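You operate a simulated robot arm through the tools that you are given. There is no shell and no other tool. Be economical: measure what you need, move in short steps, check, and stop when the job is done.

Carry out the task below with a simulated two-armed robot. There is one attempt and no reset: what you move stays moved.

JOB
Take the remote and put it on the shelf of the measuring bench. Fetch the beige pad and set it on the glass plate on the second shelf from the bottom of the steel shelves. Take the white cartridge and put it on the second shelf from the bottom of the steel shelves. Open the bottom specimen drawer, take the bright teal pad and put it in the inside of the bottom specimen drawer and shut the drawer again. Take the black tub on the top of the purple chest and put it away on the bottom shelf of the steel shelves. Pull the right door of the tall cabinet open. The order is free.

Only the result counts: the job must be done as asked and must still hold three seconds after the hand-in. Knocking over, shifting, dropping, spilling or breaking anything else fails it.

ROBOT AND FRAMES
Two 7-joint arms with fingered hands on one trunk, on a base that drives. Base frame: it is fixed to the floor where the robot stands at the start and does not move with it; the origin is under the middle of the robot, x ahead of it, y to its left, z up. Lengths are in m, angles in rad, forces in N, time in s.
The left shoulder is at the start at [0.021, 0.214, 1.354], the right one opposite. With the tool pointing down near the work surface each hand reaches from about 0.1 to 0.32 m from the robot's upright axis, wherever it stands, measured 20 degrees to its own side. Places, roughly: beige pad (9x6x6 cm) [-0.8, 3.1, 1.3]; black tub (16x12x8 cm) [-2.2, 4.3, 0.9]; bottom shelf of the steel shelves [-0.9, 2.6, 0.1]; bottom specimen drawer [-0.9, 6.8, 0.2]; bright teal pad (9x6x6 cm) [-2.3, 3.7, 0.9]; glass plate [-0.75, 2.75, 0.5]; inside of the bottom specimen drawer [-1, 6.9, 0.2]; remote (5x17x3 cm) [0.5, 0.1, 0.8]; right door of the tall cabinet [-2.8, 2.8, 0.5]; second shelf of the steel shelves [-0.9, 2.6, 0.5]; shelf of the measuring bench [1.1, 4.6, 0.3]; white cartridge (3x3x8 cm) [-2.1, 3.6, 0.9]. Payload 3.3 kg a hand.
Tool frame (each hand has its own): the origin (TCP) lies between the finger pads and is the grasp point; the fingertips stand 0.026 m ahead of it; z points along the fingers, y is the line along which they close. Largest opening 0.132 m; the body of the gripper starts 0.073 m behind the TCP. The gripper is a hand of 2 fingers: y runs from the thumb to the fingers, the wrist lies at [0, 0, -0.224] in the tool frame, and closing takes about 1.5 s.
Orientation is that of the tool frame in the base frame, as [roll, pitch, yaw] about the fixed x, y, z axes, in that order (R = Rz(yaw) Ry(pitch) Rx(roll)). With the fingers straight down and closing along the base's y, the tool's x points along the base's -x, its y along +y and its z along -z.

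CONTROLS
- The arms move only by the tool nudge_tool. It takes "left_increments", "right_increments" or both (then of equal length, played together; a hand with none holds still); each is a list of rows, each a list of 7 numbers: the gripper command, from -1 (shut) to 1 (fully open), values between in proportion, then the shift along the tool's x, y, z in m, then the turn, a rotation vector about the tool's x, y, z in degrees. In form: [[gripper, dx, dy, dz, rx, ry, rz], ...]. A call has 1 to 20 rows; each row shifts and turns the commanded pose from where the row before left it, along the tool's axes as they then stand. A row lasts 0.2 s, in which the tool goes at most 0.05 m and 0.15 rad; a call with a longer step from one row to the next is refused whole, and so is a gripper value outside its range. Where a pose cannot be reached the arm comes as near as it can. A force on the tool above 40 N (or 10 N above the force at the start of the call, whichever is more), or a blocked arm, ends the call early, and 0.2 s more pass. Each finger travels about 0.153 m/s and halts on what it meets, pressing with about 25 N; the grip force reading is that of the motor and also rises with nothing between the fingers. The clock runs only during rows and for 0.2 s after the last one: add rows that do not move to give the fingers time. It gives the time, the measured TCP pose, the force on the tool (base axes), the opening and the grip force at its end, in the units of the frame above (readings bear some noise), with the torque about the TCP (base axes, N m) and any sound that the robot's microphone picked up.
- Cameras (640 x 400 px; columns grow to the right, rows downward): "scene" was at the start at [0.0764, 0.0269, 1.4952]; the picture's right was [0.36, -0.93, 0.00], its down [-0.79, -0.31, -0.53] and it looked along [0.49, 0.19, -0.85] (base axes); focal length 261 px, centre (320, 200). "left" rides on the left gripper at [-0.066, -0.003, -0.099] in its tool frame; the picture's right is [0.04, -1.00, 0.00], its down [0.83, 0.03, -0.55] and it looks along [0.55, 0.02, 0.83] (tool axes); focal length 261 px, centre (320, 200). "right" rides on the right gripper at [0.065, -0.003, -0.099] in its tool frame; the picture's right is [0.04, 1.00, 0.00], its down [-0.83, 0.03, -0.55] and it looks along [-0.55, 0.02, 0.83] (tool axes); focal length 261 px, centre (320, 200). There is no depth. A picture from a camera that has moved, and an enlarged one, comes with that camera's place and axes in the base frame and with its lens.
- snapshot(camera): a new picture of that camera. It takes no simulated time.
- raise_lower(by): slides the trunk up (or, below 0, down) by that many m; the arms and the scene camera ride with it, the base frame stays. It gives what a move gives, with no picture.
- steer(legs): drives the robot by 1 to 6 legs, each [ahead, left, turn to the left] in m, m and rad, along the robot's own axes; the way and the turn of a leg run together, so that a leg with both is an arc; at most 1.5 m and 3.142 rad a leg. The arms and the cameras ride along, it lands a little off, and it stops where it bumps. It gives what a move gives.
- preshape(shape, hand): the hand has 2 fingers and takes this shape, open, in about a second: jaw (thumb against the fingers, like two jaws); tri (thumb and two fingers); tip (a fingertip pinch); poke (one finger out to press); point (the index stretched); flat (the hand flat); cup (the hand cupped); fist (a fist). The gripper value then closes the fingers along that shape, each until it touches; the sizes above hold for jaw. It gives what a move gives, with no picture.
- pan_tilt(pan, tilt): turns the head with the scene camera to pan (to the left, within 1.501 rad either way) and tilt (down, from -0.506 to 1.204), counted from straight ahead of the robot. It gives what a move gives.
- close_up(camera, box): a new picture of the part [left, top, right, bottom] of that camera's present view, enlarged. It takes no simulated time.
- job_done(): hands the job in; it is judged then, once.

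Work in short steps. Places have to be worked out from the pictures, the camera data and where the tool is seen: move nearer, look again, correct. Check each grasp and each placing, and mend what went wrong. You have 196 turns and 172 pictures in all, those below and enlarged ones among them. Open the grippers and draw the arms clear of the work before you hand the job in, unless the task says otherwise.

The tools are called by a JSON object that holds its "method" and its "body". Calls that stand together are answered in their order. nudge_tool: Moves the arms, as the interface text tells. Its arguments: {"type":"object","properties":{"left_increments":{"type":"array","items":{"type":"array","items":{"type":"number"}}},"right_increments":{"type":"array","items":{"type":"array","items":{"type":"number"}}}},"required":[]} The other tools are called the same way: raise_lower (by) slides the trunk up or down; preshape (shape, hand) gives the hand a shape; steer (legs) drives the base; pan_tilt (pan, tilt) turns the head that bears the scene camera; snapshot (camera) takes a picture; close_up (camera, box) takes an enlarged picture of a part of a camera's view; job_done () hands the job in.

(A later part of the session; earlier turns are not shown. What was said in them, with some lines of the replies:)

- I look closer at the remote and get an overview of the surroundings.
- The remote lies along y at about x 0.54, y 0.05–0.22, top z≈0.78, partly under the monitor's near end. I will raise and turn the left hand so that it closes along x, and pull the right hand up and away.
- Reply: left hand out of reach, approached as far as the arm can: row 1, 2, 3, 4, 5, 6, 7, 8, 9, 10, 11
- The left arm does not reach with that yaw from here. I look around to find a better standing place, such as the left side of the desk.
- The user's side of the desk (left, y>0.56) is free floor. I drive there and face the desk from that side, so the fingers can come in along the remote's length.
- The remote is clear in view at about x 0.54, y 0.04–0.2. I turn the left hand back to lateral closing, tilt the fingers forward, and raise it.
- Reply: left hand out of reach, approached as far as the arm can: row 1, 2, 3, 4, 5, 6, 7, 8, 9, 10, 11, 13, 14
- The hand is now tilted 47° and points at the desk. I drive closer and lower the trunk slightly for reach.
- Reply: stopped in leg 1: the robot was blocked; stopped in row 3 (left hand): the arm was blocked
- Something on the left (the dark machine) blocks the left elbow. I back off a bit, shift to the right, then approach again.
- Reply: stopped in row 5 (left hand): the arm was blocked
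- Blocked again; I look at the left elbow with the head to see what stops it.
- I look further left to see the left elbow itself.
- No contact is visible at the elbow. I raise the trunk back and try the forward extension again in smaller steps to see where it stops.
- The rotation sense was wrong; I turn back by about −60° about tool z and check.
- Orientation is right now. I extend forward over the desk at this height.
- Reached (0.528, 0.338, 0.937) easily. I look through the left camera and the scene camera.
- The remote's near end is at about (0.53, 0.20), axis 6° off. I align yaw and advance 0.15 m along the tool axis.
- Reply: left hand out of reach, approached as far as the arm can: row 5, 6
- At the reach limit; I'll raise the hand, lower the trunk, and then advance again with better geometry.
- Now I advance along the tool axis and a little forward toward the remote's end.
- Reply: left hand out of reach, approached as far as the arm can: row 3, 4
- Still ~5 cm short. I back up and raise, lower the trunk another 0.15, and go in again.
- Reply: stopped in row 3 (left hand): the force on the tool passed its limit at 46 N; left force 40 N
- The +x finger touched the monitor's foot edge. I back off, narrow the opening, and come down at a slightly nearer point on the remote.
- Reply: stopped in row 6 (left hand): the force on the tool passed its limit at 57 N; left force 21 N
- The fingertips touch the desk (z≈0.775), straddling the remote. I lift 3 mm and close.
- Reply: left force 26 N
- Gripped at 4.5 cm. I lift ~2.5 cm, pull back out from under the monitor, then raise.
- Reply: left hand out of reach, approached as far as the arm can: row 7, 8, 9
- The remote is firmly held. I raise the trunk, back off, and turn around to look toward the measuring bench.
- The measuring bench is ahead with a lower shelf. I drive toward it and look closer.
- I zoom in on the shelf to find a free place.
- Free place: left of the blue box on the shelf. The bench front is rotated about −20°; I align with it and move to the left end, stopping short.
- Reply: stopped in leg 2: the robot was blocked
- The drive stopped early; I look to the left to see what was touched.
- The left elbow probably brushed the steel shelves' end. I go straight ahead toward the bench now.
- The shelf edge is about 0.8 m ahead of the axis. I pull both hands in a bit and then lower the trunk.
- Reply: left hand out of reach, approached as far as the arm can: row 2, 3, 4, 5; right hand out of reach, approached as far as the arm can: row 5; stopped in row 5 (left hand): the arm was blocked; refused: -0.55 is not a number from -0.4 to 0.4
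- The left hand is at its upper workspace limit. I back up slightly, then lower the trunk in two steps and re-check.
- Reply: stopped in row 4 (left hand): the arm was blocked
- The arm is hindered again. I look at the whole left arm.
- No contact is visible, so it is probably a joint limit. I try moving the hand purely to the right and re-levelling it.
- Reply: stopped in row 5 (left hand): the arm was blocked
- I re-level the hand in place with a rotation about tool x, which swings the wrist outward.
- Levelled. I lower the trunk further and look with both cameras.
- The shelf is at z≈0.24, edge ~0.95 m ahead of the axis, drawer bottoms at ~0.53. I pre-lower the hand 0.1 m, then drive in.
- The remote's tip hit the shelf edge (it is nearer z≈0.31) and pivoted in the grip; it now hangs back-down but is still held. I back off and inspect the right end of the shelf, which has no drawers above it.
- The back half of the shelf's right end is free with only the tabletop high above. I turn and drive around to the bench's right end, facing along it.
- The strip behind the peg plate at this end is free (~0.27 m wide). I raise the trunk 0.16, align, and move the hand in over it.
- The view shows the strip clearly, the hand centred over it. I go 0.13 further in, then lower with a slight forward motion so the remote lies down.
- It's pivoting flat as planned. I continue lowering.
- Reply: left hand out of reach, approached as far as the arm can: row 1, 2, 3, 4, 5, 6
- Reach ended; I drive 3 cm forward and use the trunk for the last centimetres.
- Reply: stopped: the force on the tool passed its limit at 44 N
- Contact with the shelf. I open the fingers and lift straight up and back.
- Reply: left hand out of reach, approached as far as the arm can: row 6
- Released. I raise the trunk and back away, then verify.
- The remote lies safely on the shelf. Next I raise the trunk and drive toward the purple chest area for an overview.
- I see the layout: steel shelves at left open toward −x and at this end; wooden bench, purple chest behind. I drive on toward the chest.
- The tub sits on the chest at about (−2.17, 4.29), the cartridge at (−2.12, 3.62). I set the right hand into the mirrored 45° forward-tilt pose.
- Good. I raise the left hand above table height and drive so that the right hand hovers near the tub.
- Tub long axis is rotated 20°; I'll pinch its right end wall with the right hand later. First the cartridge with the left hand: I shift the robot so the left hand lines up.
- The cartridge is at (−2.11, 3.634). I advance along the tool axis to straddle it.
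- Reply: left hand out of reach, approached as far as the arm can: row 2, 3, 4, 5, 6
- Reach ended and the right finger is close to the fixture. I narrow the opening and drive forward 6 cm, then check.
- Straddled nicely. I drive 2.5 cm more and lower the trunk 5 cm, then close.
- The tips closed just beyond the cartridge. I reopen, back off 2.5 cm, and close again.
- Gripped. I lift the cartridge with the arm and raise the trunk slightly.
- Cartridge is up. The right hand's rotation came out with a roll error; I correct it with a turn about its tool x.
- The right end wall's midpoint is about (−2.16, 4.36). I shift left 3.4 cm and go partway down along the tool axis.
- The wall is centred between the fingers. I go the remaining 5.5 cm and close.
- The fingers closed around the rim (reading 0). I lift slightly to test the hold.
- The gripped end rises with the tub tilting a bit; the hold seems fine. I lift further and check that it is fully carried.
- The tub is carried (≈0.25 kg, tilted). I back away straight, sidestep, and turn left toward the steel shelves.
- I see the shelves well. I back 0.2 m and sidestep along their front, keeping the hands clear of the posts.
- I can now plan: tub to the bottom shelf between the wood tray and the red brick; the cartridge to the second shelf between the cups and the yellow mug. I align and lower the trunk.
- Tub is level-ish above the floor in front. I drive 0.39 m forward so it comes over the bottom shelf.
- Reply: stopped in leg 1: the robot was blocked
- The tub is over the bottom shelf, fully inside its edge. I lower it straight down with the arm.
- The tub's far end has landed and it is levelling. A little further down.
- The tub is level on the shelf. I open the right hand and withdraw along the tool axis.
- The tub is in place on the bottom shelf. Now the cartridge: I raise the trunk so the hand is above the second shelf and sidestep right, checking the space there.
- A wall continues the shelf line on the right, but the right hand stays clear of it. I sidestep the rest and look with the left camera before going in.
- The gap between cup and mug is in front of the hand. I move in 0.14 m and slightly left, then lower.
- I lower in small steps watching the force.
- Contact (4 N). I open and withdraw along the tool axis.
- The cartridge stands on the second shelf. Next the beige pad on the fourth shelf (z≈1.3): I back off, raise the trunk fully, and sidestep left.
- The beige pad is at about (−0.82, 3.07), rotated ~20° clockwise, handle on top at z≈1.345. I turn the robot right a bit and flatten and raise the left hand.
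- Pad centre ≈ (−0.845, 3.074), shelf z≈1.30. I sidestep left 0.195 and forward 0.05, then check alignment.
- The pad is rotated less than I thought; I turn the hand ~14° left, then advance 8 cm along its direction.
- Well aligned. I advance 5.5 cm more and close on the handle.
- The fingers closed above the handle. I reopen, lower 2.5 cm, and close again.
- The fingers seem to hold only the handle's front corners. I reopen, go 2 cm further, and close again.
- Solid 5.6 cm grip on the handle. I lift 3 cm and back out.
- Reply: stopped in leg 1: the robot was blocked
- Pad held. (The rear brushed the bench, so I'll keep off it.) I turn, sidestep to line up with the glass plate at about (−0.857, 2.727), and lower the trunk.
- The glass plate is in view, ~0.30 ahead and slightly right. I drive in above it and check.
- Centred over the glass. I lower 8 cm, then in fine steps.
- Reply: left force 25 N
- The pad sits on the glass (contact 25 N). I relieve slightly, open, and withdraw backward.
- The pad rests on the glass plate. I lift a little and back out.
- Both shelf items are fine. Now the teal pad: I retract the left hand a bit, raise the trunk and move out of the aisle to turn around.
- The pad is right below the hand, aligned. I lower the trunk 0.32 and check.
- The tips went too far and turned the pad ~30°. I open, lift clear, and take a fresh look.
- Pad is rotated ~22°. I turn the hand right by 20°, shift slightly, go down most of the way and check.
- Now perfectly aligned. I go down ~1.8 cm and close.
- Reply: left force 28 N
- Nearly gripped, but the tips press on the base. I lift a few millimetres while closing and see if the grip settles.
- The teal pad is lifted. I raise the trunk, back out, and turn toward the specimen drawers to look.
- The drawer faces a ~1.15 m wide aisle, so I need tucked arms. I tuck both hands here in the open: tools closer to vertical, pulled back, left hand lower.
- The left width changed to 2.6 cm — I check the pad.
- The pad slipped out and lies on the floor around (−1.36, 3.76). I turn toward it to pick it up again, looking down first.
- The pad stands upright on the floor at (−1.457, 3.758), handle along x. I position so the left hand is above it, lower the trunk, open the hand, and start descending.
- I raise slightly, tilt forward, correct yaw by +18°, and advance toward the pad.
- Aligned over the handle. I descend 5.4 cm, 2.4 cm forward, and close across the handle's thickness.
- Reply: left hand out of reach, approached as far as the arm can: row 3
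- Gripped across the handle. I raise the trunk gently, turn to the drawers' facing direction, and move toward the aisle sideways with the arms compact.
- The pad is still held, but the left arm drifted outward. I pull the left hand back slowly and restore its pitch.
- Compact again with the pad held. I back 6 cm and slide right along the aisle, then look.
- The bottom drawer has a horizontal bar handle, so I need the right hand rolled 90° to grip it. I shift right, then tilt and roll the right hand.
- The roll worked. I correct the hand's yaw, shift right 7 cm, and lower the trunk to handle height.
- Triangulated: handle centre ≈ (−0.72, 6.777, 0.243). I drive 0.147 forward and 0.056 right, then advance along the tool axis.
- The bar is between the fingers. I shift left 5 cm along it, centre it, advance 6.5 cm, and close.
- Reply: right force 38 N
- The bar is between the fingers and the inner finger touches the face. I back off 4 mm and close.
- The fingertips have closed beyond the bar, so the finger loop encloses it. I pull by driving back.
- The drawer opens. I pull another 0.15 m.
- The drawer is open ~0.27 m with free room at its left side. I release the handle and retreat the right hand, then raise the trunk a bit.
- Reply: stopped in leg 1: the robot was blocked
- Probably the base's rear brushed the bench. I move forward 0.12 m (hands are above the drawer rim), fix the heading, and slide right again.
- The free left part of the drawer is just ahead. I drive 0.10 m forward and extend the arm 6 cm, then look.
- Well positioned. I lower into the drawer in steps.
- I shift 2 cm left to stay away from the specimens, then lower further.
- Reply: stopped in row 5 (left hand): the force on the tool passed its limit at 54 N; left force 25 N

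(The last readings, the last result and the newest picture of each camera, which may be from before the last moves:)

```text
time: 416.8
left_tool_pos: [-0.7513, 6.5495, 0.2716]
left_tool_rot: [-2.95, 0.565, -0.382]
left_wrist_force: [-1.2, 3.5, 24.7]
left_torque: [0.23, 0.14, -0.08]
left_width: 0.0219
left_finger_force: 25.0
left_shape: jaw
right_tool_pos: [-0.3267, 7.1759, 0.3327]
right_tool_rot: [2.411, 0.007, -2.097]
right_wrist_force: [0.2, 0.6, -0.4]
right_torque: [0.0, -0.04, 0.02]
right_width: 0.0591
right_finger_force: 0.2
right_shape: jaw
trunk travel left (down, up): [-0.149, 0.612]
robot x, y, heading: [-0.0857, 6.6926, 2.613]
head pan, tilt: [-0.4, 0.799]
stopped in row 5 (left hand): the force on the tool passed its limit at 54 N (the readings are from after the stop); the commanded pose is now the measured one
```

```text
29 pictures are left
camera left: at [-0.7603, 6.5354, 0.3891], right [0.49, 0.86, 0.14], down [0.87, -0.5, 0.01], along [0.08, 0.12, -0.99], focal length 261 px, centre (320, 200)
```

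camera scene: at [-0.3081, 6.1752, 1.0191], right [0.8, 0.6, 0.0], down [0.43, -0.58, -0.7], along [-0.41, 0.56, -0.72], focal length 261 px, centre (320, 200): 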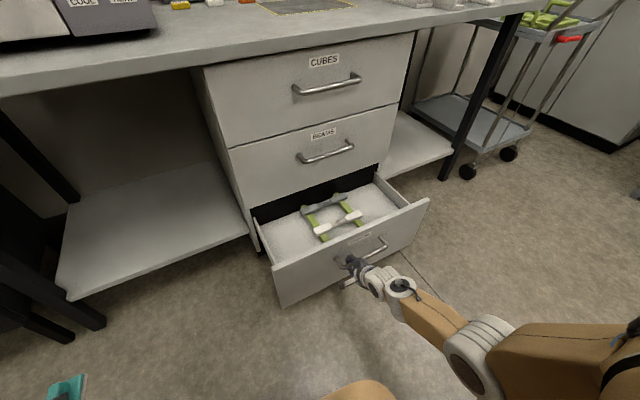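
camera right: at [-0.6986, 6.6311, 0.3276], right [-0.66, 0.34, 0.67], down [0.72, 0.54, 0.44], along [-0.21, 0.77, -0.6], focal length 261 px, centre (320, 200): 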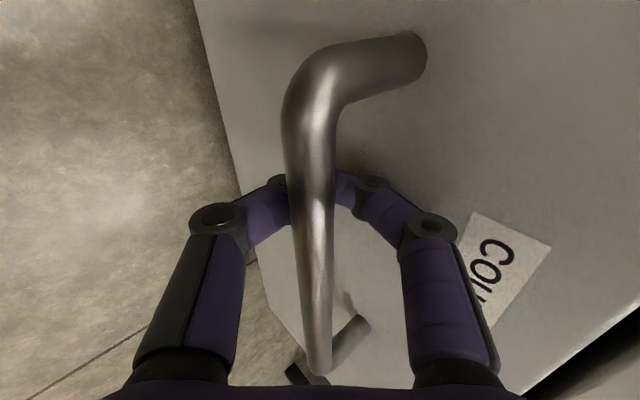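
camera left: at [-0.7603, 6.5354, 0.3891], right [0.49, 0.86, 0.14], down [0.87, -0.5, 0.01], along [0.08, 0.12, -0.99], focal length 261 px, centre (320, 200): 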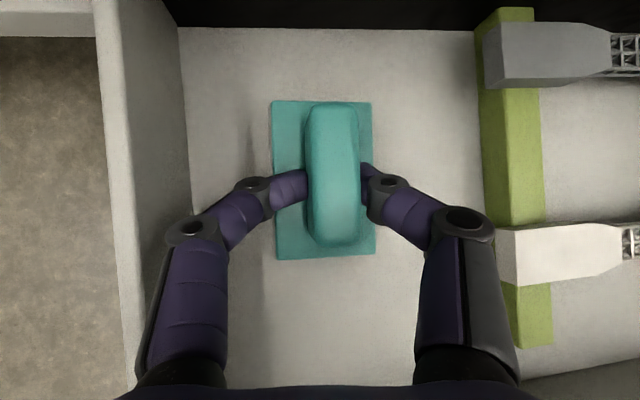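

The pad is on the drawer bottom. I lift 2 mm, open moderately and withdraw upward.

{"method": "nudge_tool", "body": {"left_increments": [[-1, -0.002, 0, -0.003, 0, 0, 0], [-0.5, 0, 0, 0, 0, 0, 0], [-0.2, 0, 0, 0, 0, 0, 0], [-0.2, 0, 0, 0, 0, 0, 0], [-0.2, -0.008, 0, -0.0135, 0, 0, 0], [-0.2, -0.012, 0, -0.02, 0, 0, 0], [-0.2, -0.012, 0, -0.02, 0, 0, 0], [-0.2, -0.018, 0, -0.03, 0, 0, 0], [-0.2, -0.018, 0, -0.03, 0, 0, 0]]}}

{"method": "snapshot", "body": {"camera": "left"}}

```text
time: 418.8
left_tool_pos: [-0.7549, 6.5277, 0.4006]
left_tool_rot: [-2.942, 0.555, -0.378]
left_wrist_force: [0.1, 0.0, 0.0]
left_torque: [-0.02, 0.02, 0.01]
left_width: 0.0524
left_finger_force: 0.0
left_shape: jaw
right_tool_pos: [-0.3267, 7.1757, 0.333]
right_tool_rot: [2.412, 0.01, -2.099]
right_wrist_force: [-0.5, -0.1, -0.6]
right_torque: [0.01, 0.0, -0.02]
right_width: 0.059
right_finger_force: 0.1
right_shape: jaw
trunk travel left (down, up): [-0.149, 0.612]
robot x, y, heading: [-0.0841, 6.6963, 2.613]
head pan, tilt: [-0.4, 0.799]
```

```text
28 pictures are left
camera left: at [-0.7662, 6.5133, 0.5181], right [0.49, 0.86, 0.15], down [0.87, -0.5, 0.02], along [0.09, 0.12, -0.99], focal length 261 px, centre (320, 200)
```

left: 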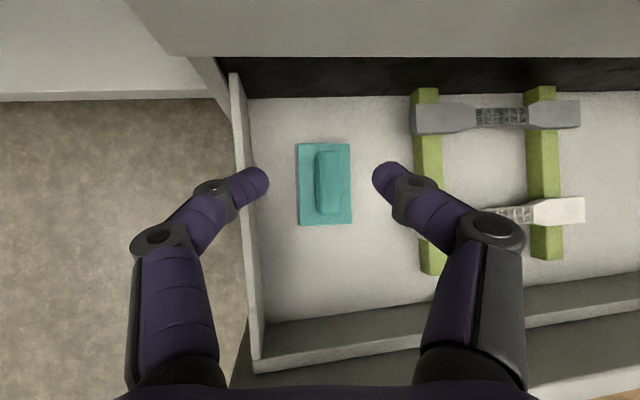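

The pad lies in the drawer. Now I close the right hand, raise slightly, back off, and slide left to line it up with the handle for pushing.

{"method": "raise_lower", "body": {"by": 0.1}}

{"method": "nudge_tool", "body": {"right_increments": [[-1, 0, -0.0185, -0.0165, 0, 0, 0], [-1, 0, -0.0185, -0.0165, 0, 0, 0], [-1, 0, 0, 0, 0, 0, 0]]}}

{"method": "steer", "body": {"legs": [[-0.16, 0, 0], [0, 0.53, 0]]}}

{"method": "snapshot", "body": {"camera": "scene"}}

```text
time: 420.1
left_tool_pos: [-0.7546, 6.527, 0.5002]
left_tool_rot: [-2.945, 0.554, -0.377]
left_wrist_force: [-0.5, 0.2, 0.4]
left_torque: [0.02, 0.02, -0.04]
left_width: 0.0526
left_finger_force: 0.0
left_shape: jaw
right_tool_pos: [-0.3264, 7.176, 0.4322]
right_tool_rot: [2.414, 0.009, -2.098]
right_wrist_force: [0.2, -0.5, 0.9]
right_torque: [0.01, 0.01, 0.01]
right_width: 0.059
right_finger_force: 0.0
right_shape: jaw
trunk travel left (down, up): [-0.249, 0.512]
robot x, y, heading: [-0.0821, 6.6955, 2.616]
head pan, tilt: [-0.4, 0.799]
```

```text
time: 420.9
left_tool_pos: [-0.755, 6.5263, 0.5002]
left_tool_rot: [-2.945, 0.555, -0.376]
left_wrist_force: [-0.6, 0.3, 0.4]
left_torque: [0.0, 0.0, 0.02]
left_width: 0.0523
left_finger_force: 0.1
left_shape: jaw
right_tool_pos: [-0.2822, 7.1522, 0.4334]
right_tool_rot: [2.412, 0.01, -2.097]
right_wrist_force: [0.8, -0.5, 1.0]
right_torque: [0.02, -0.02, 0.0]
right_width: 0.0
right_finger_force: 24.9
right_shape: jaw
trunk travel left (down, up): [-0.249, 0.512]
robot x, y, heading: [-0.0824, 6.694, 2.614]
head pan, tilt: [-0.4, 0.799]
```

```text
time: 425.1
left_tool_pos: [-0.8834, 5.9726, 0.5013]
left_tool_rot: [-2.945, 0.554, -0.366]
left_wrist_force: [0.1, -0.6, 0.3]
left_torque: [-0.02, -0.01, 0.02]
left_width: 0.0523
left_finger_force: 0.0
left_shape: jaw
right_tool_pos: [-0.4174, 6.6033, 0.4324]
right_tool_rot: [2.412, 0.008, -2.087]
right_wrist_force: [-0.5, 0.6, 0.1]
right_torque: [-0.01, -0.02, 0.0]
right_width: 0.0
right_finger_force: 25.3
right_shape: jaw
trunk travel left (down, up): [-0.249, 0.512]
robot x, y, heading: [-0.2102, 6.1485, 2.621]
head pan, tilt: [-0.4, 0.799]
```

```text
27 pictures are left
camera scene: at [-0.309, 6.2412, 1.1221], right [0.79, 0.61, 0.0], down [0.44, -0.57, -0.7], along [-0.42, 0.55, -0.72], focal length 261 px, centre (320, 200)
```

scene: 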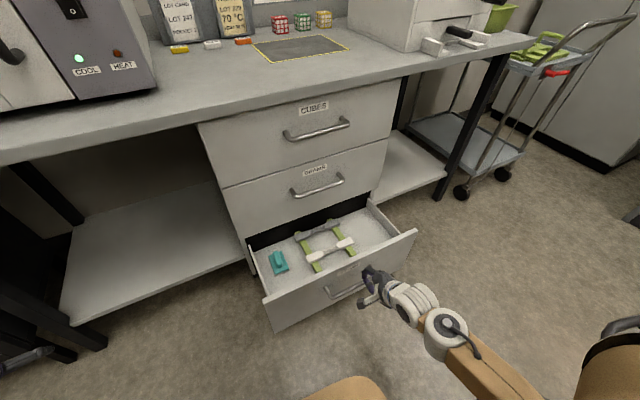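

I retract the left hand, shift left 0.15 so the right fingertips will push beside the handle, and lower.

{"method": "nudge_tool", "body": {"left_increments": [[0, 0.015, 0, -0.033, 0, 0, 0], [0, 0.015, 0, -0.033, 0, 0, 0], [0, 0.015, 0, -0.033, 0, 0, 0], [0, 0.015, 0, -0.033, 0, 0, 0]]}}

{"method": "steer", "body": {"legs": [[0, 0.15, 0]]}}

{"method": "raise_lower", "body": {"by": -0.17}}

{"method": "snapshot", "body": {"camera": "scene"}}

```text
time: 426.1
left_tool_pos: [-0.7825, 5.9064, 0.5782]
left_tool_rot: [-2.944, 0.555, -0.368]
left_wrist_force: [0.3, -0.9, 0.1]
left_torque: [-0.02, -0.02, -0.01]
left_width: 0.0655
left_finger_force: 0.1
left_shape: jaw
right_tool_pos: [-0.416, 6.6029, 0.432]
right_tool_rot: [2.414, 0.01, -2.087]
right_wrist_force: [0.0, 0.5, -0.3]
right_torque: [-0.01, 0.01, -0.02]
right_width: 0.0002
right_finger_force: 24.7
right_shape: jaw
trunk travel left (down, up): [-0.249, 0.512]
robot x, y, heading: [-0.2125, 6.1495, 2.627]
head pan, tilt: [-0.4, 0.799]
```

```text
time: 427.4
left_tool_pos: [-0.8575, 5.7742, 0.5789]
left_tool_rot: [-2.944, 0.555, -0.361]
left_wrist_force: [0.1, 0.0, 0.4]
left_torque: [0.01, 0.02, -0.02]
left_width: 0.0658
left_finger_force: 0.0
left_shape: jaw
right_tool_pos: [-0.4939, 6.4718, 0.4321]
right_tool_rot: [2.413, 0.008, -2.082]
right_wrist_force: [0.5, -0.4, 0.5]
right_torque: [0.01, 0.0, 0.0]
right_width: 0.0001
right_finger_force: 24.8
right_shape: jaw
trunk travel left (down, up): [-0.249, 0.512]
robot x, y, heading: [-0.2894, 6.0186, 2.626]
head pan, tilt: [-0.4, 0.799]
```

```text
time: 429.4
left_tool_pos: [-0.8566, 5.7733, 0.4086]
left_tool_rot: [-2.944, 0.555, -0.362]
left_wrist_force: [0.4, 0.4, -0.4]
left_torque: [0.0, 0.0, 0.01]
left_width: 0.0656
left_finger_force: 0.0
left_shape: jaw
right_tool_pos: [-0.4944, 6.4699, 0.2637]
right_tool_rot: [2.411, 0.008, -2.081]
right_wrist_force: [-0.4, 0.6, 1.1]
right_torque: [-0.01, 0.02, -0.01]
right_width: 0.0001
right_finger_force: 25.3
right_shape: jaw
trunk travel left (down, up): [-0.079, 0.682]
robot x, y, heading: [-0.2864, 6.0188, 2.634]
head pan, tilt: [-0.4, 0.799]
```

```text
26 pictures are left
camera scene: at [-0.4318, 6.1368, 0.946], right [0.79, 0.61, 0.0], down [0.44, -0.57, -0.7], along [-0.43, 0.55, -0.72], focal length 261 px, centre (320, 200)
```

scene: 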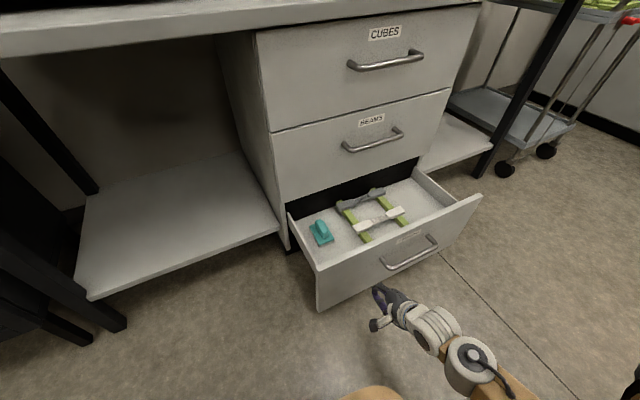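

The fingertips face the drawer front left of the handle. I drive forward to push it shut.

{"method": "steer", "body": {"legs": [[0.22, 0, 0]]}}

{"method": "snapshot", "body": {"camera": "scene"}}

```text
time: 431.0
left_tool_pos: [-1.0486, 5.8792, 0.4084]
left_tool_rot: [-2.943, 0.555, -0.361]
left_wrist_force: [0.2, 0.4, -1.0]
left_torque: [-0.05, -0.03, 0.0]
left_width: 0.0656
left_finger_force: 0.1
left_shape: jaw
right_tool_pos: [-0.6881, 6.5779, 0.2631]
right_tool_rot: [2.411, 0.009, -2.082]
right_wrist_force: [0.1, 0.9, -0.5]
right_torque: [-0.02, 0.01, 0.0]
right_width: 0.0002
right_finger_force: 25.1
right_shape: jaw
trunk travel left (down, up): [-0.079, 0.682]
robot x, y, heading: [-0.4787, 6.1259, 2.631]
head pan, tilt: [-0.4, 0.799]
```

```text
25 pictures are left
camera scene: at [-0.6254, 6.2446, 0.9459], right [0.79, 0.61, 0.0], down [0.44, -0.57, -0.7], along [-0.43, 0.55, -0.72], focal length 261 px, centre (320, 200)
```

scene: 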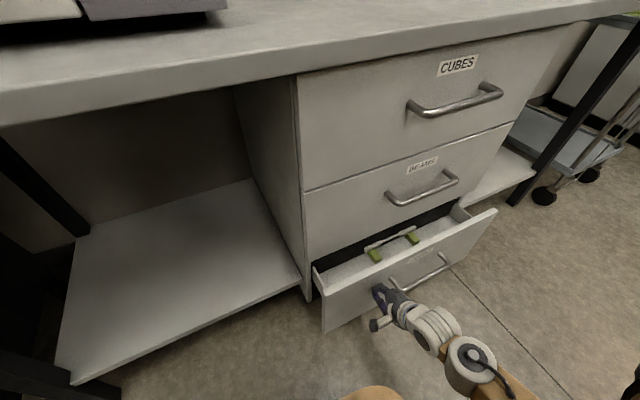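

{"method": "steer", "body": {"legs": [[0.13, 0, 0]]}}

{"method": "snapshot", "body": {"camera": "scene"}}

```text
time: 432.3
left_tool_pos: [-1.1351, 5.937, 0.4039]
left_tool_rot: [-2.914, 0.543, -0.344]
left_wrist_force: [9.2, 9.6, 0.9]
left_torque: [-0.17, 0.15, 0.39]
left_width: 0.0557
left_finger_force: 0.0
left_shape: jaw
right_tool_pos: [-0.7724, 6.6275, 0.2572]
right_tool_rot: [2.434, 0.008, -2.083]
right_wrist_force: [8.7, -4.6, -0.5]
right_torque: [0.08, 0.07, 0.02]
right_width: 0.0
right_finger_force: 24.7
right_shape: jaw
trunk travel left (down, up): [-0.079, 0.682]
robot x, y, heading: [-0.5686, 6.179, 2.634]
head pan, tilt: [-0.4, 0.799]
stopped in leg 1: the force on the tool passed its limit at 72 N (the readings are from after the stop); the commanded pose is now the measured one
```

```text
24 pictures are left
camera scene: at [-0.7169, 6.2973, 0.946], right [0.79, 0.61, 0.0], down [0.44, -0.57, -0.7], along [-0.43, 0.55, -0.72], focal length 261 px, centre (320, 200)
```

scene: 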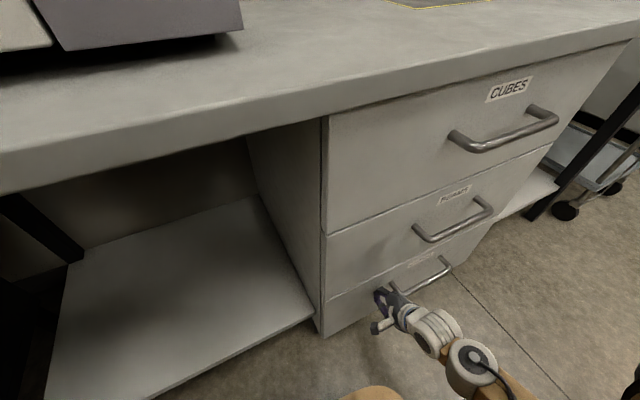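

The drawer appears shut; the left hand also touched something, so I retract it. I zoom to check the gap.

{"method": "nudge_tool", "body": {"left_increments": [[0, 0.02, 0, -0.025, 0, 0, 0], [0, 0.02, 0, -0.025, 0, 0, 0], [0, 0.02, 0, -0.025, 0, 0, 0]]}}

{"method": "close_up", "body": {"camera": "scene", "box": [290, 180, 510, 345]}}

{"method": "snapshot", "body": {"camera": "left"}}

```text
time: 433.1
left_tool_pos: [-1.1173, 5.9243, 0.4117]
left_tool_rot: [-2.919, 0.543, -0.343]
left_wrist_force: [-0.5, -0.1, 0.0]
left_torque: [0.02, -0.01, -0.02]
left_width: 0.0654
left_finger_force: 0.2
left_shape: jaw
left hand out of reach, approached as far as the arm can: row 1, 2, 3
right_tool_pos: [-0.7744, 6.6278, 0.2584]
right_tool_rot: [2.433, 0.01, -2.082]
right_wrist_force: [14.4, -7.3, -1.6]
right_torque: [0.02, 0.07, -0.02]
right_width: 0.0
right_finger_force: 25.2
right_shape: jaw
trunk travel left (down, up): [-0.079, 0.682]
robot x, y, heading: [-0.5749, 6.1743, 2.632]
head pan, tilt: [-0.4, 0.799]
```

```text
2.42 times, centred on (400, 262) of scene
camera zoom: at [-0.7175, 6.2969, 0.9458], right [0.79, 0.61, 0.0], down [0.44, -0.57, -0.7], along [-0.43, 0.55, -0.72], focal length 633 px, centre (126, 48)
```

zoom: 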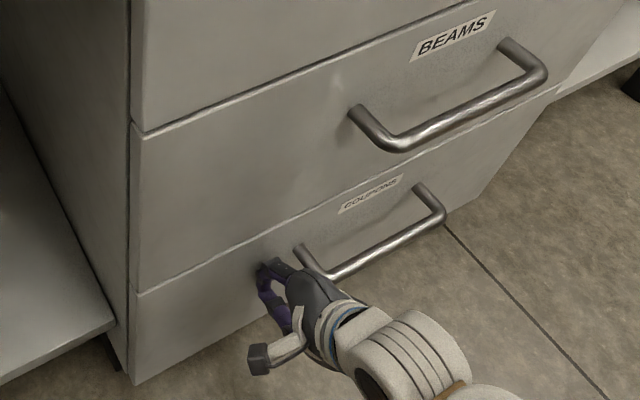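

```text
22 pictures are left
camera left: at [-1.1306, 5.9085, 0.5293], right [0.47, 0.87, 0.17], down [0.88, -0.48, 0.02], along [0.1, 0.13, -0.99], focal length 261 px, centre (320, 200)
```

left: 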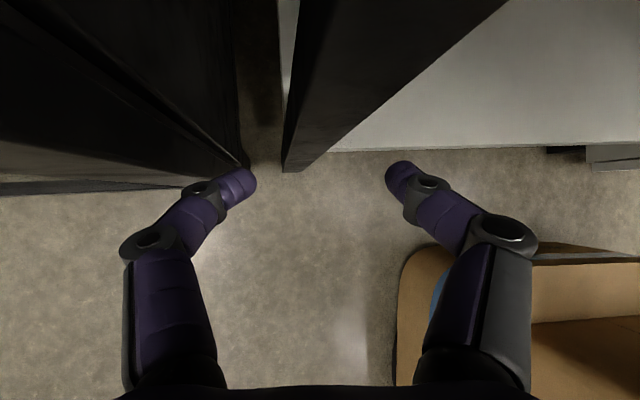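

The drawer is flush shut. I back away from it, then slide left through the aisles toward the tall cabinet.

{"method": "steer", "body": {"legs": [[-0.2, 0, 0], [0, 1.45, 0]]}}

{"method": "raise_lower", "body": {"by": 0.3}}

{"method": "steer", "body": {"legs": [[-0.15, 0.3, 0.05], [0, 1.4, 0]]}}

{"method": "pan_tilt", "body": {"pan": 0.5, "tilt": 0.55}}

{"method": "snapshot", "body": {"camera": "scene"}}

```text
time: 441.5
left_tool_pos: [-1.6414, 4.5429, 0.411]
left_tool_rot: [-2.921, 0.543, -0.33]
left_wrist_force: [-0.4, 0.5, 0.5]
left_torque: [-0.01, 0.0, 0.03]
left_width: 0.0653
left_finger_force: 0.0
left_shape: jaw
right_tool_pos: [-1.3089, 5.2513, 0.2585]
right_tool_rot: [2.428, 0.011, -2.066]
right_wrist_force: [-0.3, -0.3, -0.1]
right_torque: [0.01, -0.03, 0.03]
right_width: 0.0
right_finger_force: 24.6
right_shape: jaw
trunk travel left (down, up): [-0.079, 0.682]
robot x, y, heading: [-1.096, 4.8045, 2.646]
head pan, tilt: [-0.4, 0.799]
```

```text
time: 444.5
left_tool_pos: [-1.6414, 4.5424, 0.711]
left_tool_rot: [-2.92, 0.542, -0.329]
left_wrist_force: [0.0, 0.0, 0.3]
left_torque: [0.0, 0.01, 0.03]
left_width: 0.0654
left_finger_force: 0.0
left_shape: jaw
right_tool_pos: [-1.3082, 5.2507, 0.5581]
right_tool_rot: [2.431, 0.01, -2.066]
right_wrist_force: [0.7, 0.3, -0.7]
right_torque: [0.0, -0.01, -0.02]
right_width: 0.0
right_finger_force: 25.1
right_shape: jaw
trunk travel left (down, up): [-0.379, 0.382]
robot x, y, heading: [-1.1014, 4.8026, 2.644]
head pan, tilt: [-0.4, 0.799]
```

```text
time: 453.3
left_tool_pos: [-2.2361, 2.9148, 0.7116]
left_tool_rot: [-2.922, 0.543, -0.284]
left_wrist_force: [-1.0, 0.3, -0.3]
left_torque: [0.0, 0.03, -0.03]
left_width: 0.0654
left_finger_force: 0.1
left_shape: jaw
right_tool_pos: [-1.9356, 3.6373, 0.557]
right_tool_rot: [2.431, 0.009, -2.022]
right_wrist_force: [0.5, 0.0, 0.9]
right_torque: [-0.04, 0.01, -0.02]
right_width: 0.0
right_finger_force: 26.0
right_shape: jaw
trunk travel left (down, up): [-0.379, 0.382]
robot x, y, heading: [-1.7047, 3.1983, 2.69]
head pan, tilt: [-0.4, 0.799]
```

```text
time: 454.5
left_tool_pos: [-2.2356, 2.9145, 0.7124]
left_tool_rot: [-2.92, 0.544, -0.285]
left_wrist_force: [0.7, 0.4, 0.0]
left_torque: [-0.02, 0.0, -0.01]
left_width: 0.0655
left_finger_force: 0.1
left_shape: jaw
right_tool_pos: [-1.9361, 3.6383, 0.5579]
right_tool_rot: [2.428, 0.011, -2.022]
right_wrist_force: [-0.1, 0.0, 0.5]
right_torque: [-0.02, 0.03, 0.01]
right_width: 0.0
right_finger_force: 25.2
right_shape: jaw
trunk travel left (down, up): [-0.379, 0.382]
robot x, y, heading: [-1.7067, 3.201, 2.689]
head pan, tilt: [0.499, 0.55]
```

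```text
21 pictures are left
camera scene: at [-1.8219, 3.2097, 1.2752], right [-0.05, 1.0, 0.0], down [0.52, 0.03, -0.85], along [-0.85, -0.04, -0.52], focal length 261 px, centre (320, 200)
```

scene: 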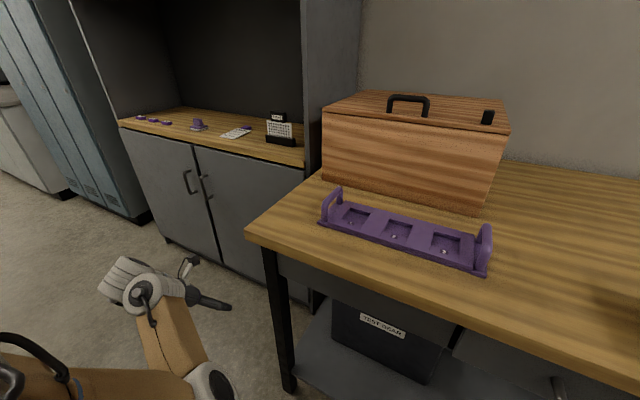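

The tall cabinet's lower double doors: right-door handle (vertical bar) at about (−2.952, 2.585, 0.637). I'll use the right hand, so I unroll it and move left past the doors' middle.

{"method": "nudge_tool", "body": {"right_increments": [[0, 0, 0, 0, 0, 0, -8.5], [0, 0, 0, 0, 0, 0, -8.5], [0, 0, 0, 0, 0, 0, -8.5], [0, 0, 0, 0, 0, 0, -8.5], [0, 0, 0, 0, 0, 0, -8.5], [0, 0, 0, 0, 0, 0, -8.5], [0, 0, 0, 0, 0, 0, -8.5], [0, 0, 0, 0, 0, 0, -8.5], [0, 0, 0, 0, 0, 0, -8.5], [0, 0, 0, 0, 0, 0, -8.5], [0, 0, 0, 0, 0, 0, -5]]}}

{"method": "steer", "body": {"legs": [[0, 1.36, 0]]}}

{"method": "pan_tilt", "body": {"pan": -0.2, "tilt": 0.55}}

{"method": "snapshot", "body": {"camera": "scene"}}

```text
time: 456.9
left_tool_pos: [-2.2372, 2.9156, 0.7119]
left_tool_rot: [-2.92, 0.542, -0.284]
left_wrist_force: [-0.2, 0.5, -0.4]
left_torque: [-0.01, -0.02, 0.01]
left_width: 0.0655
left_finger_force: 0.1
left_shape: jaw
right_tool_pos: [-1.9355, 3.6374, 0.5586]
right_tool_rot: [-3.125, 0.712, -0.441]
right_wrist_force: [0.0, -0.8, 0.2]
right_torque: [-0.01, 0.0, -0.02]
right_width: 0.0653
right_finger_force: 0.1
right_shape: jaw
trunk travel left (down, up): [-0.379, 0.382]
robot x, y, heading: [-1.7076, 3.2, 2.69]
head pan, tilt: [0.499, 0.55]
```

```text
time: 463.7
left_tool_pos: [-2.8259, 1.6809, 0.7122]
left_tool_rot: [-2.92, 0.544, -0.28]
left_wrist_force: [-0.3, -0.5, -0.3]
left_torque: [0.0, -0.01, 0.01]
left_width: 0.0653
left_finger_force: 0.1
left_shape: jaw
right_tool_pos: [-2.5297, 2.4045, 0.5591]
right_tool_rot: [-3.128, 0.712, -0.435]
right_wrist_force: [0.0, 0.3, -0.4]
right_torque: [-0.04, -0.03, -0.02]
right_width: 0.0655
right_finger_force: 0.0
right_shape: jaw
trunk travel left (down, up): [-0.379, 0.382]
robot x, y, heading: [-2.2966, 1.9737, 2.696]
head pan, tilt: [0.499, 0.55]
```

```text
time: 464.8
left_tool_pos: [-2.8255, 1.6793, 0.7119]
left_tool_rot: [-2.918, 0.542, -0.279]
left_wrist_force: [0.2, 0.3, 0.1]
left_torque: [0.02, 0.01, -0.05]
left_width: 0.0655
left_finger_force: 0.0
left_shape: jaw
right_tool_pos: [-2.5302, 2.4053, 0.5583]
right_tool_rot: [-3.128, 0.713, -0.436]
right_wrist_force: [1.0, 0.6, -0.2]
right_torque: [-0.01, -0.03, -0.02]
right_width: 0.0653
right_finger_force: 0.0
right_shape: jaw
trunk travel left (down, up): [-0.379, 0.382]
robot x, y, heading: [-2.3001, 1.97, 2.699]
head pan, tilt: [-0.201, 0.55]
```

```text
20 pictures are left
camera scene: at [-2.3954, 2.0367, 1.2752], right [0.6, 0.8, 0.0], down [0.42, -0.31, -0.85], along [-0.68, 0.51, -0.52], focal length 261 px, centre (320, 200)
```

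scene: 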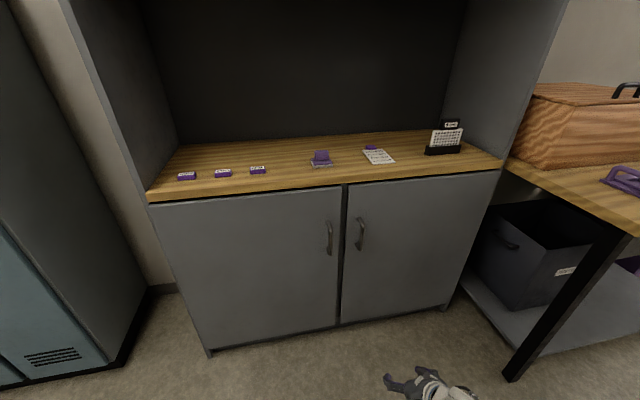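

Handle refined to (−2.905, 2.607, 0.67). I raise the trunk, drive forward 0.3 m and check with the right camera.

{"method": "raise_lower", "body": {"by": 0.1}}

{"method": "steer", "body": {"legs": [[0.3, -0.022, 0]]}}

{"method": "snapshot", "body": {"camera": "right"}}

```text
time: 466.1
left_tool_pos: [-2.8256, 1.6807, 0.8117]
left_tool_rot: [-2.92, 0.543, -0.28]
left_wrist_force: [0.5, -0.4, 0.1]
left_torque: [0.02, -0.01, -0.02]
left_width: 0.0654
left_finger_force: 0.1
left_shape: jaw
right_tool_pos: [-2.5295, 2.4049, 0.6581]
right_tool_rot: [-3.127, 0.712, -0.436]
right_wrist_force: [-0.2, 0.2, 0.0]
right_torque: [0.0, 0.03, -0.03]
right_width: 0.0652
right_finger_force: 0.1
right_shape: jaw
trunk travel left (down, up): [-0.479, 0.282]
robot x, y, heading: [-2.3006, 1.9695, 2.694]
head pan, tilt: [-0.201, 0.55]
```

```text
time: 468.2
left_tool_pos: [-3.0889, 1.8313, 0.8121]
left_tool_rot: [-2.92, 0.543, -0.283]
left_wrist_force: [-0.8, -0.1, 0.5]
left_torque: [0.0, 0.0, -0.01]
left_width: 0.0655
left_finger_force: 0.0
left_shape: jaw
right_tool_pos: [-2.7899, 2.5553, 0.6573]
right_tool_rot: [-3.127, 0.712, -0.438]
right_wrist_force: [0.0, -0.6, 0.2]
right_torque: [0.04, -0.01, -0.04]
right_width: 0.0651
right_finger_force: 0.1
right_shape: jaw
trunk travel left (down, up): [-0.479, 0.282]
robot x, y, heading: [-2.5588, 2.1212, 2.692]
head pan, tilt: [-0.201, 0.55]
```

```text
19 pictures are left
camera right: at [-2.6862, 2.5084, 0.6911], right [-0.41, -0.91, -0.04], down [-0.26, 0.08, 0.96], along [-0.88, 0.4, -0.27], focal length 261 px, centre (320, 200)
```

right: 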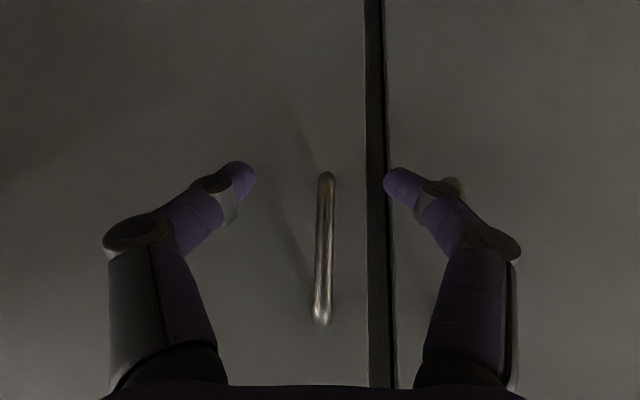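

The handle is centred between the fingers. I raise 4 cm, drive in 11 cm, and close around it.

{"method": "raise_lower", "body": {"by": 0.035}}

{"method": "steer", "body": {"legs": [[0.11, 0, 0]]}}

{"method": "snapshot", "body": {"camera": "right"}}

```text
time: 469.0
left_tool_pos: [-3.0889, 1.8303, 0.8465]
left_tool_rot: [-2.919, 0.544, -0.283]
left_wrist_force: [0.1, 0.2, 0.1]
left_torque: [-0.06, 0.04, 0.0]
left_width: 0.0655
left_finger_force: 0.0
left_shape: jaw
right_tool_pos: [-2.7898, 2.5558, 0.6939]
right_tool_rot: [-3.127, 0.71, -0.438]
right_wrist_force: [0.2, 0.6, 0.4]
right_torque: [-0.02, 0.03, 0.03]
right_width: 0.0655
right_finger_force: 0.1
right_shape: jaw
trunk travel left (down, up): [-0.514, 0.247]
robot x, y, heading: [-2.5611, 2.1172, 2.689]
head pan, tilt: [-0.201, 0.55]
```

```text
time: 470.2
left_tool_pos: [-3.1918, 1.8799, 0.8464]
left_tool_rot: [-2.92, 0.543, -0.28]
left_wrist_force: [-0.1, 0.1, 0.6]
left_torque: [-0.02, -0.01, 0.0]
left_width: 0.0657
left_finger_force: 0.0
left_shape: jaw
right_tool_pos: [-2.8925, 2.6035, 0.6936]
right_tool_rot: [-3.128, 0.711, -0.438]
right_wrist_force: [0.2, 0.2, -1.0]
right_torque: [0.0, 0.01, 0.0]
right_width: 0.0653
right_finger_force: 0.0
right_shape: jaw
trunk travel left (down, up): [-0.514, 0.247]
robot x, y, heading: [-2.6602, 2.1684, 2.695]
head pan, tilt: [-0.201, 0.55]
```

```text
18 pictures are left
camera right: at [-2.7887, 2.5571, 0.726], right [-0.4, -0.91, -0.04], down [-0.26, 0.08, 0.96], along [-0.88, 0.4, -0.27], focal length 261 px, centre (320, 200)
```

right: 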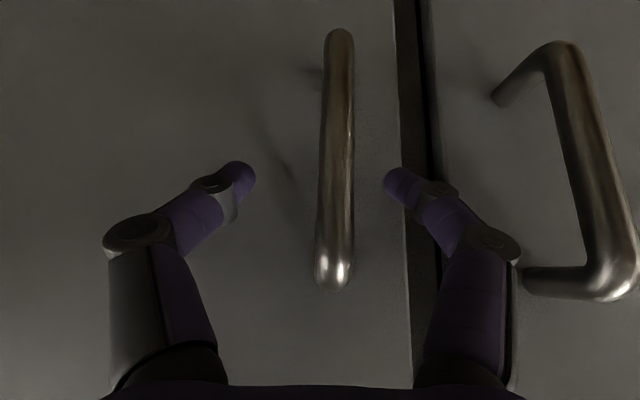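

The bar is between the fingers at the right depth. I close.

{"method": "nudge_tool", "body": {"right_increments": [[-0.4, 0, 0, 0, 0, 0, 0], [-0.8, 0, 0, 0, 0, 0, 0], [-1, 0, 0, 0, 0, 0, 0], [-1, 0, 0, 0, 0, 0, 0], [-1, 0, 0, 0, 0, 0, 0]]}}

{"method": "snapshot", "body": {"camera": "right"}}

```text
time: 471.4
left_tool_pos: [-3.1909, 1.8793, 0.846]
left_tool_rot: [-2.92, 0.542, -0.281]
left_wrist_force: [-0.2, -0.2, 0.2]
left_torque: [-0.01, 0.01, -0.03]
left_width: 0.0657
left_finger_force: 0.0
left_shape: jaw
right_tool_pos: [-2.8926, 2.6033, 0.693]
right_tool_rot: [-3.128, 0.712, -0.438]
right_wrist_force: [0.3, -0.1, -0.5]
right_torque: [0.02, 0.01, -0.04]
right_width: 0.0
right_finger_force: 24.9
right_shape: jaw
trunk travel left (down, up): [-0.514, 0.247]
robot x, y, heading: [-2.6617, 2.1649, 2.698]
head pan, tilt: [-0.201, 0.55]
```

```text
17 pictures are left
camera right: at [-2.788, 2.5567, 0.7264], right [-0.4, -0.91, -0.04], down [-0.26, 0.08, 0.96], along [-0.88, 0.4, -0.27], focal length 261 px, centre (320, 200)
```

right: 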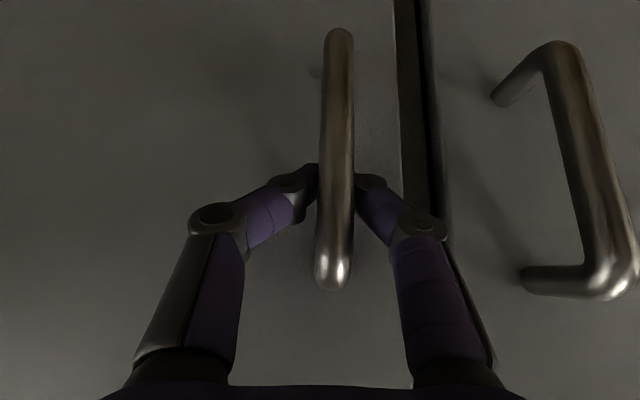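

The finger loop encloses the bar. I pull along the door's arc (hinge ≈ (−2.71, 3.12)) by backing and sidestepping right.

{"method": "steer", "body": {"legs": [[-0.14, -0.029, 0], [-0.127, -0.064, 0]]}}

{"method": "snapshot", "body": {"camera": "scene"}}

```text
time: 473.6
left_tool_pos: [-2.9127, 1.8484, 0.8476]
left_tool_rot: [-2.921, 0.545, -0.279]
left_wrist_force: [0.3, 0.1, 0.8]
left_torque: [-0.01, -0.02, -0.02]
left_width: 0.0653
left_finger_force: 0.0
left_shape: jaw
right_tool_pos: [-2.6156, 2.5748, 0.6942]
right_tool_rot: [-3.13, 0.712, -0.439]
right_wrist_force: [1.0, 0.8, 0.5]
right_torque: [0.01, 0.02, 0.03]
right_width: 0.0002
right_finger_force: 24.9
right_shape: jaw
trunk travel left (down, up): [-0.514, 0.247]
robot x, y, heading: [-2.3875, 2.1386, 2.7]
head pan, tilt: [-0.201, 0.55]
```

```text
16 pictures are left
camera scene: at [-2.4681, 2.1996, 1.411], right [0.6, 0.8, 0.0], down [0.42, -0.31, -0.85], along [-0.68, 0.51, -0.52], focal length 261 px, centre (320, 200)
```

scene: 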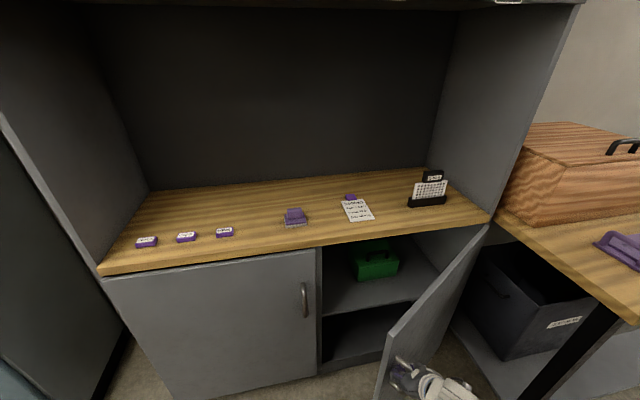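

The door swings open nicely. I continue the arc two more steps.

{"method": "steer", "body": {"legs": [[-0.107, -0.095, 0], [-0.078, -0.119, 0]]}}

{"method": "snapshot", "body": {"camera": "scene"}}

```text
time: 475.9
left_tool_pos: [-2.6561, 1.9647, 0.8482]
left_tool_rot: [-2.921, 0.543, -0.285]
left_wrist_force: [0.4, 0.3, 0.1]
left_torque: [-0.03, 0.02, -0.02]
left_width: 0.0655
left_finger_force: 0.1
left_shape: jaw
right_tool_pos: [-2.3589, 2.6908, 0.6941]
right_tool_rot: [-3.131, 0.715, -0.447]
right_wrist_force: [-19.6, 24.2, 4.5]
right_torque: [-0.01, -0.02, 0.42]
right_width: 0.0
right_finger_force: 24.7
right_shape: jaw
trunk travel left (down, up): [-0.514, 0.247]
robot x, y, heading: [-2.1289, 2.2522, 2.693]
head pan, tilt: [-0.201, 0.55]
```

```text
15 pictures are left
camera scene: at [-2.2114, 2.3151, 1.4108], right [0.6, 0.8, 0.0], down [0.42, -0.32, -0.85], along [-0.68, 0.51, -0.52], focal length 261 px, centre (320, 200)
```

scene: 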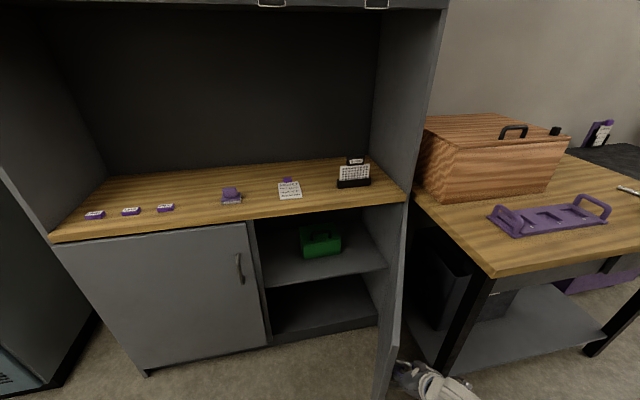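

Door is about 60° open. One more small step to ~70°, then release.

{"method": "steer", "body": {"legs": [[-0.02, -0.086, 0]]}}

{"method": "nudge_tool", "body": {"right_increments": [[-0.5, 0, 0, 0, 0, 0, 0], [0, 0, 0, 0, 0, 0, 0], [0.5, 0, 0, 0, 0, 0, 0], [0.8, 0, 0, 0, 0, 0, 0], [0.8, 0, 0, 0, 0, 0, 0]]}}

{"method": "snapshot", "body": {"camera": "right"}}

```text
time: 477.0
left_tool_pos: [-2.6002, 2.0312, 0.848]
left_tool_rot: [-2.922, 0.543, -0.283]
left_wrist_force: [-0.1, 1.3, -0.5]
left_torque: [-0.01, 0.05, -0.03]
left_width: 0.0656
left_finger_force: 0.0
left_shape: jaw
right_tool_pos: [-2.3017, 2.7582, 0.6952]
right_tool_rot: [-3.13, 0.717, -0.446]
right_wrist_force: [0.6, -0.7, -1.3]
right_torque: [0.02, -0.02, 0.04]
right_width: 0.0
right_finger_force: 24.2
right_shape: jaw
trunk travel left (down, up): [-0.514, 0.247]
robot x, y, heading: [-2.0689, 2.3194, 2.693]
head pan, tilt: [-0.201, 0.55]
```

```text
time: 478.2
left_tool_pos: [-2.6001, 2.0301, 0.8473]
left_tool_rot: [-2.92, 0.542, -0.283]
left_wrist_force: [-0.2, 0.8, -0.1]
left_torque: [0.01, -0.04, -0.01]
left_width: 0.0656
left_finger_force: 0.0
left_shape: jaw
right_tool_pos: [-2.3029, 2.7567, 0.696]
right_tool_rot: [-3.128, 0.717, -0.444]
right_wrist_force: [-0.7, 1.5, 0.0]
right_torque: [0.04, 0.03, 0.02]
right_width: 0.1189
right_finger_force: 0.0
right_shape: jaw
trunk travel left (down, up): [-0.514, 0.247]
robot x, y, heading: [-2.0677, 2.3171, 2.689]
head pan, tilt: [-0.201, 0.55]
```

```text
14 pictures are left
camera right: at [-2.1987, 2.7096, 0.7275], right [-0.41, -0.91, -0.04], down [-0.26, 0.08, 0.96], along [-0.88, 0.4, -0.26], focal length 261 px, centre (320, 200)
```

right: 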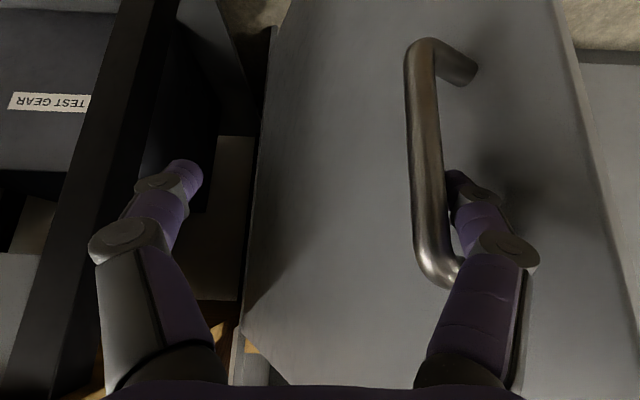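

Fingers are open; the one behind the bar can slide out backwards parallel to the door. I back off and check the door.

{"method": "steer", "body": {"legs": [[-0.12, 0, 0]]}}

{"method": "snapshot", "body": {"camera": "right"}}

{"method": "snapshot", "body": {"camera": "scene"}}

```text
time: 479.4
left_tool_pos: [-2.4906, 1.9777, 0.8481]
left_tool_rot: [-2.92, 0.543, -0.282]
left_wrist_force: [0.7, -0.6, -0.6]
left_torque: [0.01, 0.01, -0.03]
left_width: 0.0653
left_finger_force: 0.0
left_shape: jaw
right_tool_pos: [-2.1933, 2.705, 0.6964]
right_tool_rot: [-3.126, 0.719, -0.443]
right_wrist_force: [0.2, 0.6, -0.2]
right_torque: [0.01, 0.01, 0.02]
right_width: 0.1187
right_finger_force: 0.1
right_shape: jaw
trunk travel left (down, up): [-0.514, 0.247]
robot x, y, heading: [-1.9609, 2.267, 2.695]
head pan, tilt: [-0.201, 0.55]
```

```text
13 pictures are left
camera right: at [-2.089, 2.657, 0.7279], right [-0.41, -0.91, -0.04], down [-0.26, 0.08, 0.96], along [-0.88, 0.4, -0.26], focal length 261 px, centre (320, 200)
```

right: 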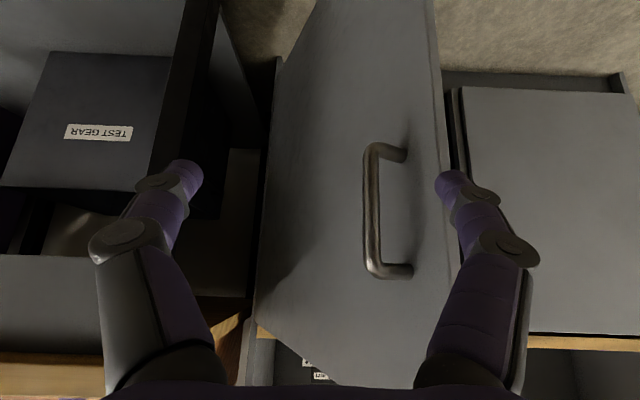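

```text
12 pictures are left
camera scene: at [-2.0451, 2.3272, 1.411], right [0.6, 0.8, 0.0], down [0.42, -0.32, -0.85], along [-0.68, 0.52, -0.52], focal length 261 px, centre (320, 200)
```

scene: 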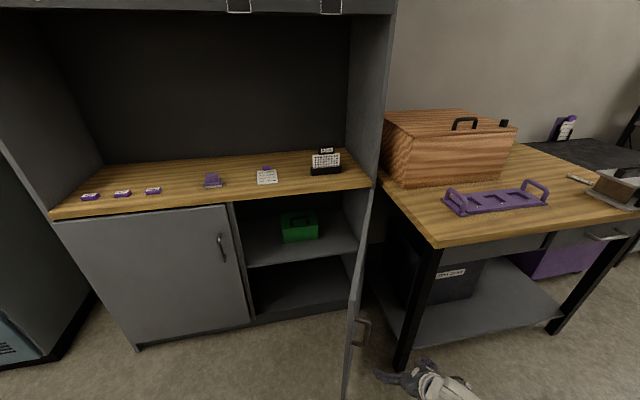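

The door stays open at ~70°. I back off slightly and open both grippers fully.

{"method": "steer", "body": {"legs": [[-0.12, 0, 0]]}}

{"method": "nudge_tool", "body": {"left_increments": [[1, 0, 0, 0, 0, 0, 0], [1, 0, 0, 0, 0, 0, 0], [1, 0, 0, 0, 0, 0, 0]], "right_increments": [[1, 0, 0, 0, 0, 0, 0], [1, 0, 0, 0, 0, 0, 0], [1, 0, 0, 0, 0, 0, 0]]}}

{"method": "snapshot", "body": {"camera": "scene"}}

```text
time: 480.7
left_tool_pos: [-2.3819, 1.9278, 0.8477]
left_tool_rot: [-2.92, 0.544, -0.284]
left_wrist_force: [0.2, 0.0, -0.7]
left_torque: [0.01, 0.0, 0.02]
left_width: 0.0657
left_finger_force: 0.0
left_shape: jaw
right_tool_pos: [-2.0858, 2.6527, 0.6966]
right_tool_rot: [-3.127, 0.719, -0.446]
right_wrist_force: [1.5, -1.1, 0.7]
right_torque: [-0.05, -0.01, 0.03]
right_width: 0.1187
right_finger_force: 0.1
right_shape: jaw
trunk travel left (down, up): [-0.514, 0.247]
robot x, y, heading: [-1.8508, 2.2143, 2.694]
head pan, tilt: [-0.201, 0.55]
```

```text
time: 481.5
left_tool_pos: [-2.3854, 1.9287, 0.8475]
left_tool_rot: [-2.921, 0.543, -0.285]
left_wrist_force: [0.3, 0.5, 0.1]
left_torque: [-0.02, -0.01, 0.02]
left_width: 0.132
left_finger_force: 0.1
left_shape: jaw
right_tool_pos: [-2.0859, 2.6537, 0.696]
right_tool_rot: [-3.128, 0.719, -0.444]
right_wrist_force: [0.8, -0.5, -0.9]
right_torque: [0.03, 0.02, -0.01]
right_width: 0.1318
right_finger_force: 0.1
right_shape: jaw
trunk travel left (down, up): [-0.514, 0.247]
robot x, y, heading: [-1.8545, 2.2098, 2.688]
head pan, tilt: [-0.201, 0.55]
```

```text
11 pictures are left
camera scene: at [-1.939, 2.2762, 1.4109], right [0.61, 0.8, 0.0], down [0.42, -0.32, -0.85], along [-0.68, 0.52, -0.52], focal length 261 px, centre (320, 200)
```

scene: 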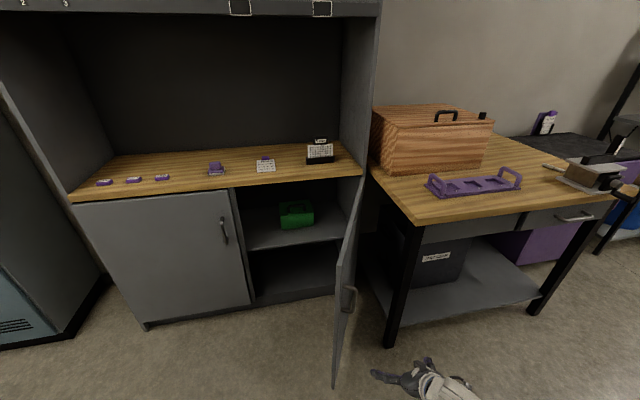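

All six parts are done: the door stays open, both grippers are open, and the arms are clear of the work. I hand the job in.

{"method": "job_done", "body": {}}

```text
The job is handed in.
```

I finished all six parts and handed the job in, but I dropped the teal pad on the way and touched some furniture.

- **Remote:** it is on the measuring bench shelf, lying face down because it turned in the grip on the way.
- **Beige pad:** it is on the glass plate on the second shelf from the bottom.
- **White cartridge:** it stands on the second shelf from the bottom, between the small wooden blocks and the yellow mug.
- **Black tub:** it is on the bottom shelf.
- **Teal pad and drawer:** the pad is in the bottom specimen drawer and the drawer is shut flush. I dropped the pad on the floor on the way, about 1.1 m away from the hand. It landed upright and I picked it up again.
- **Tall cabinet:** the right door is open to about 70 degrees.

The drive stopped on contact several times, and at the desk it was not clear what the arm had hit. A fingertip also bumped the monitor's foot, and the left hand bumped legs beside the specimen drawers. I saw nothing knocked over or visibly moved, but I did not re-check each spot.
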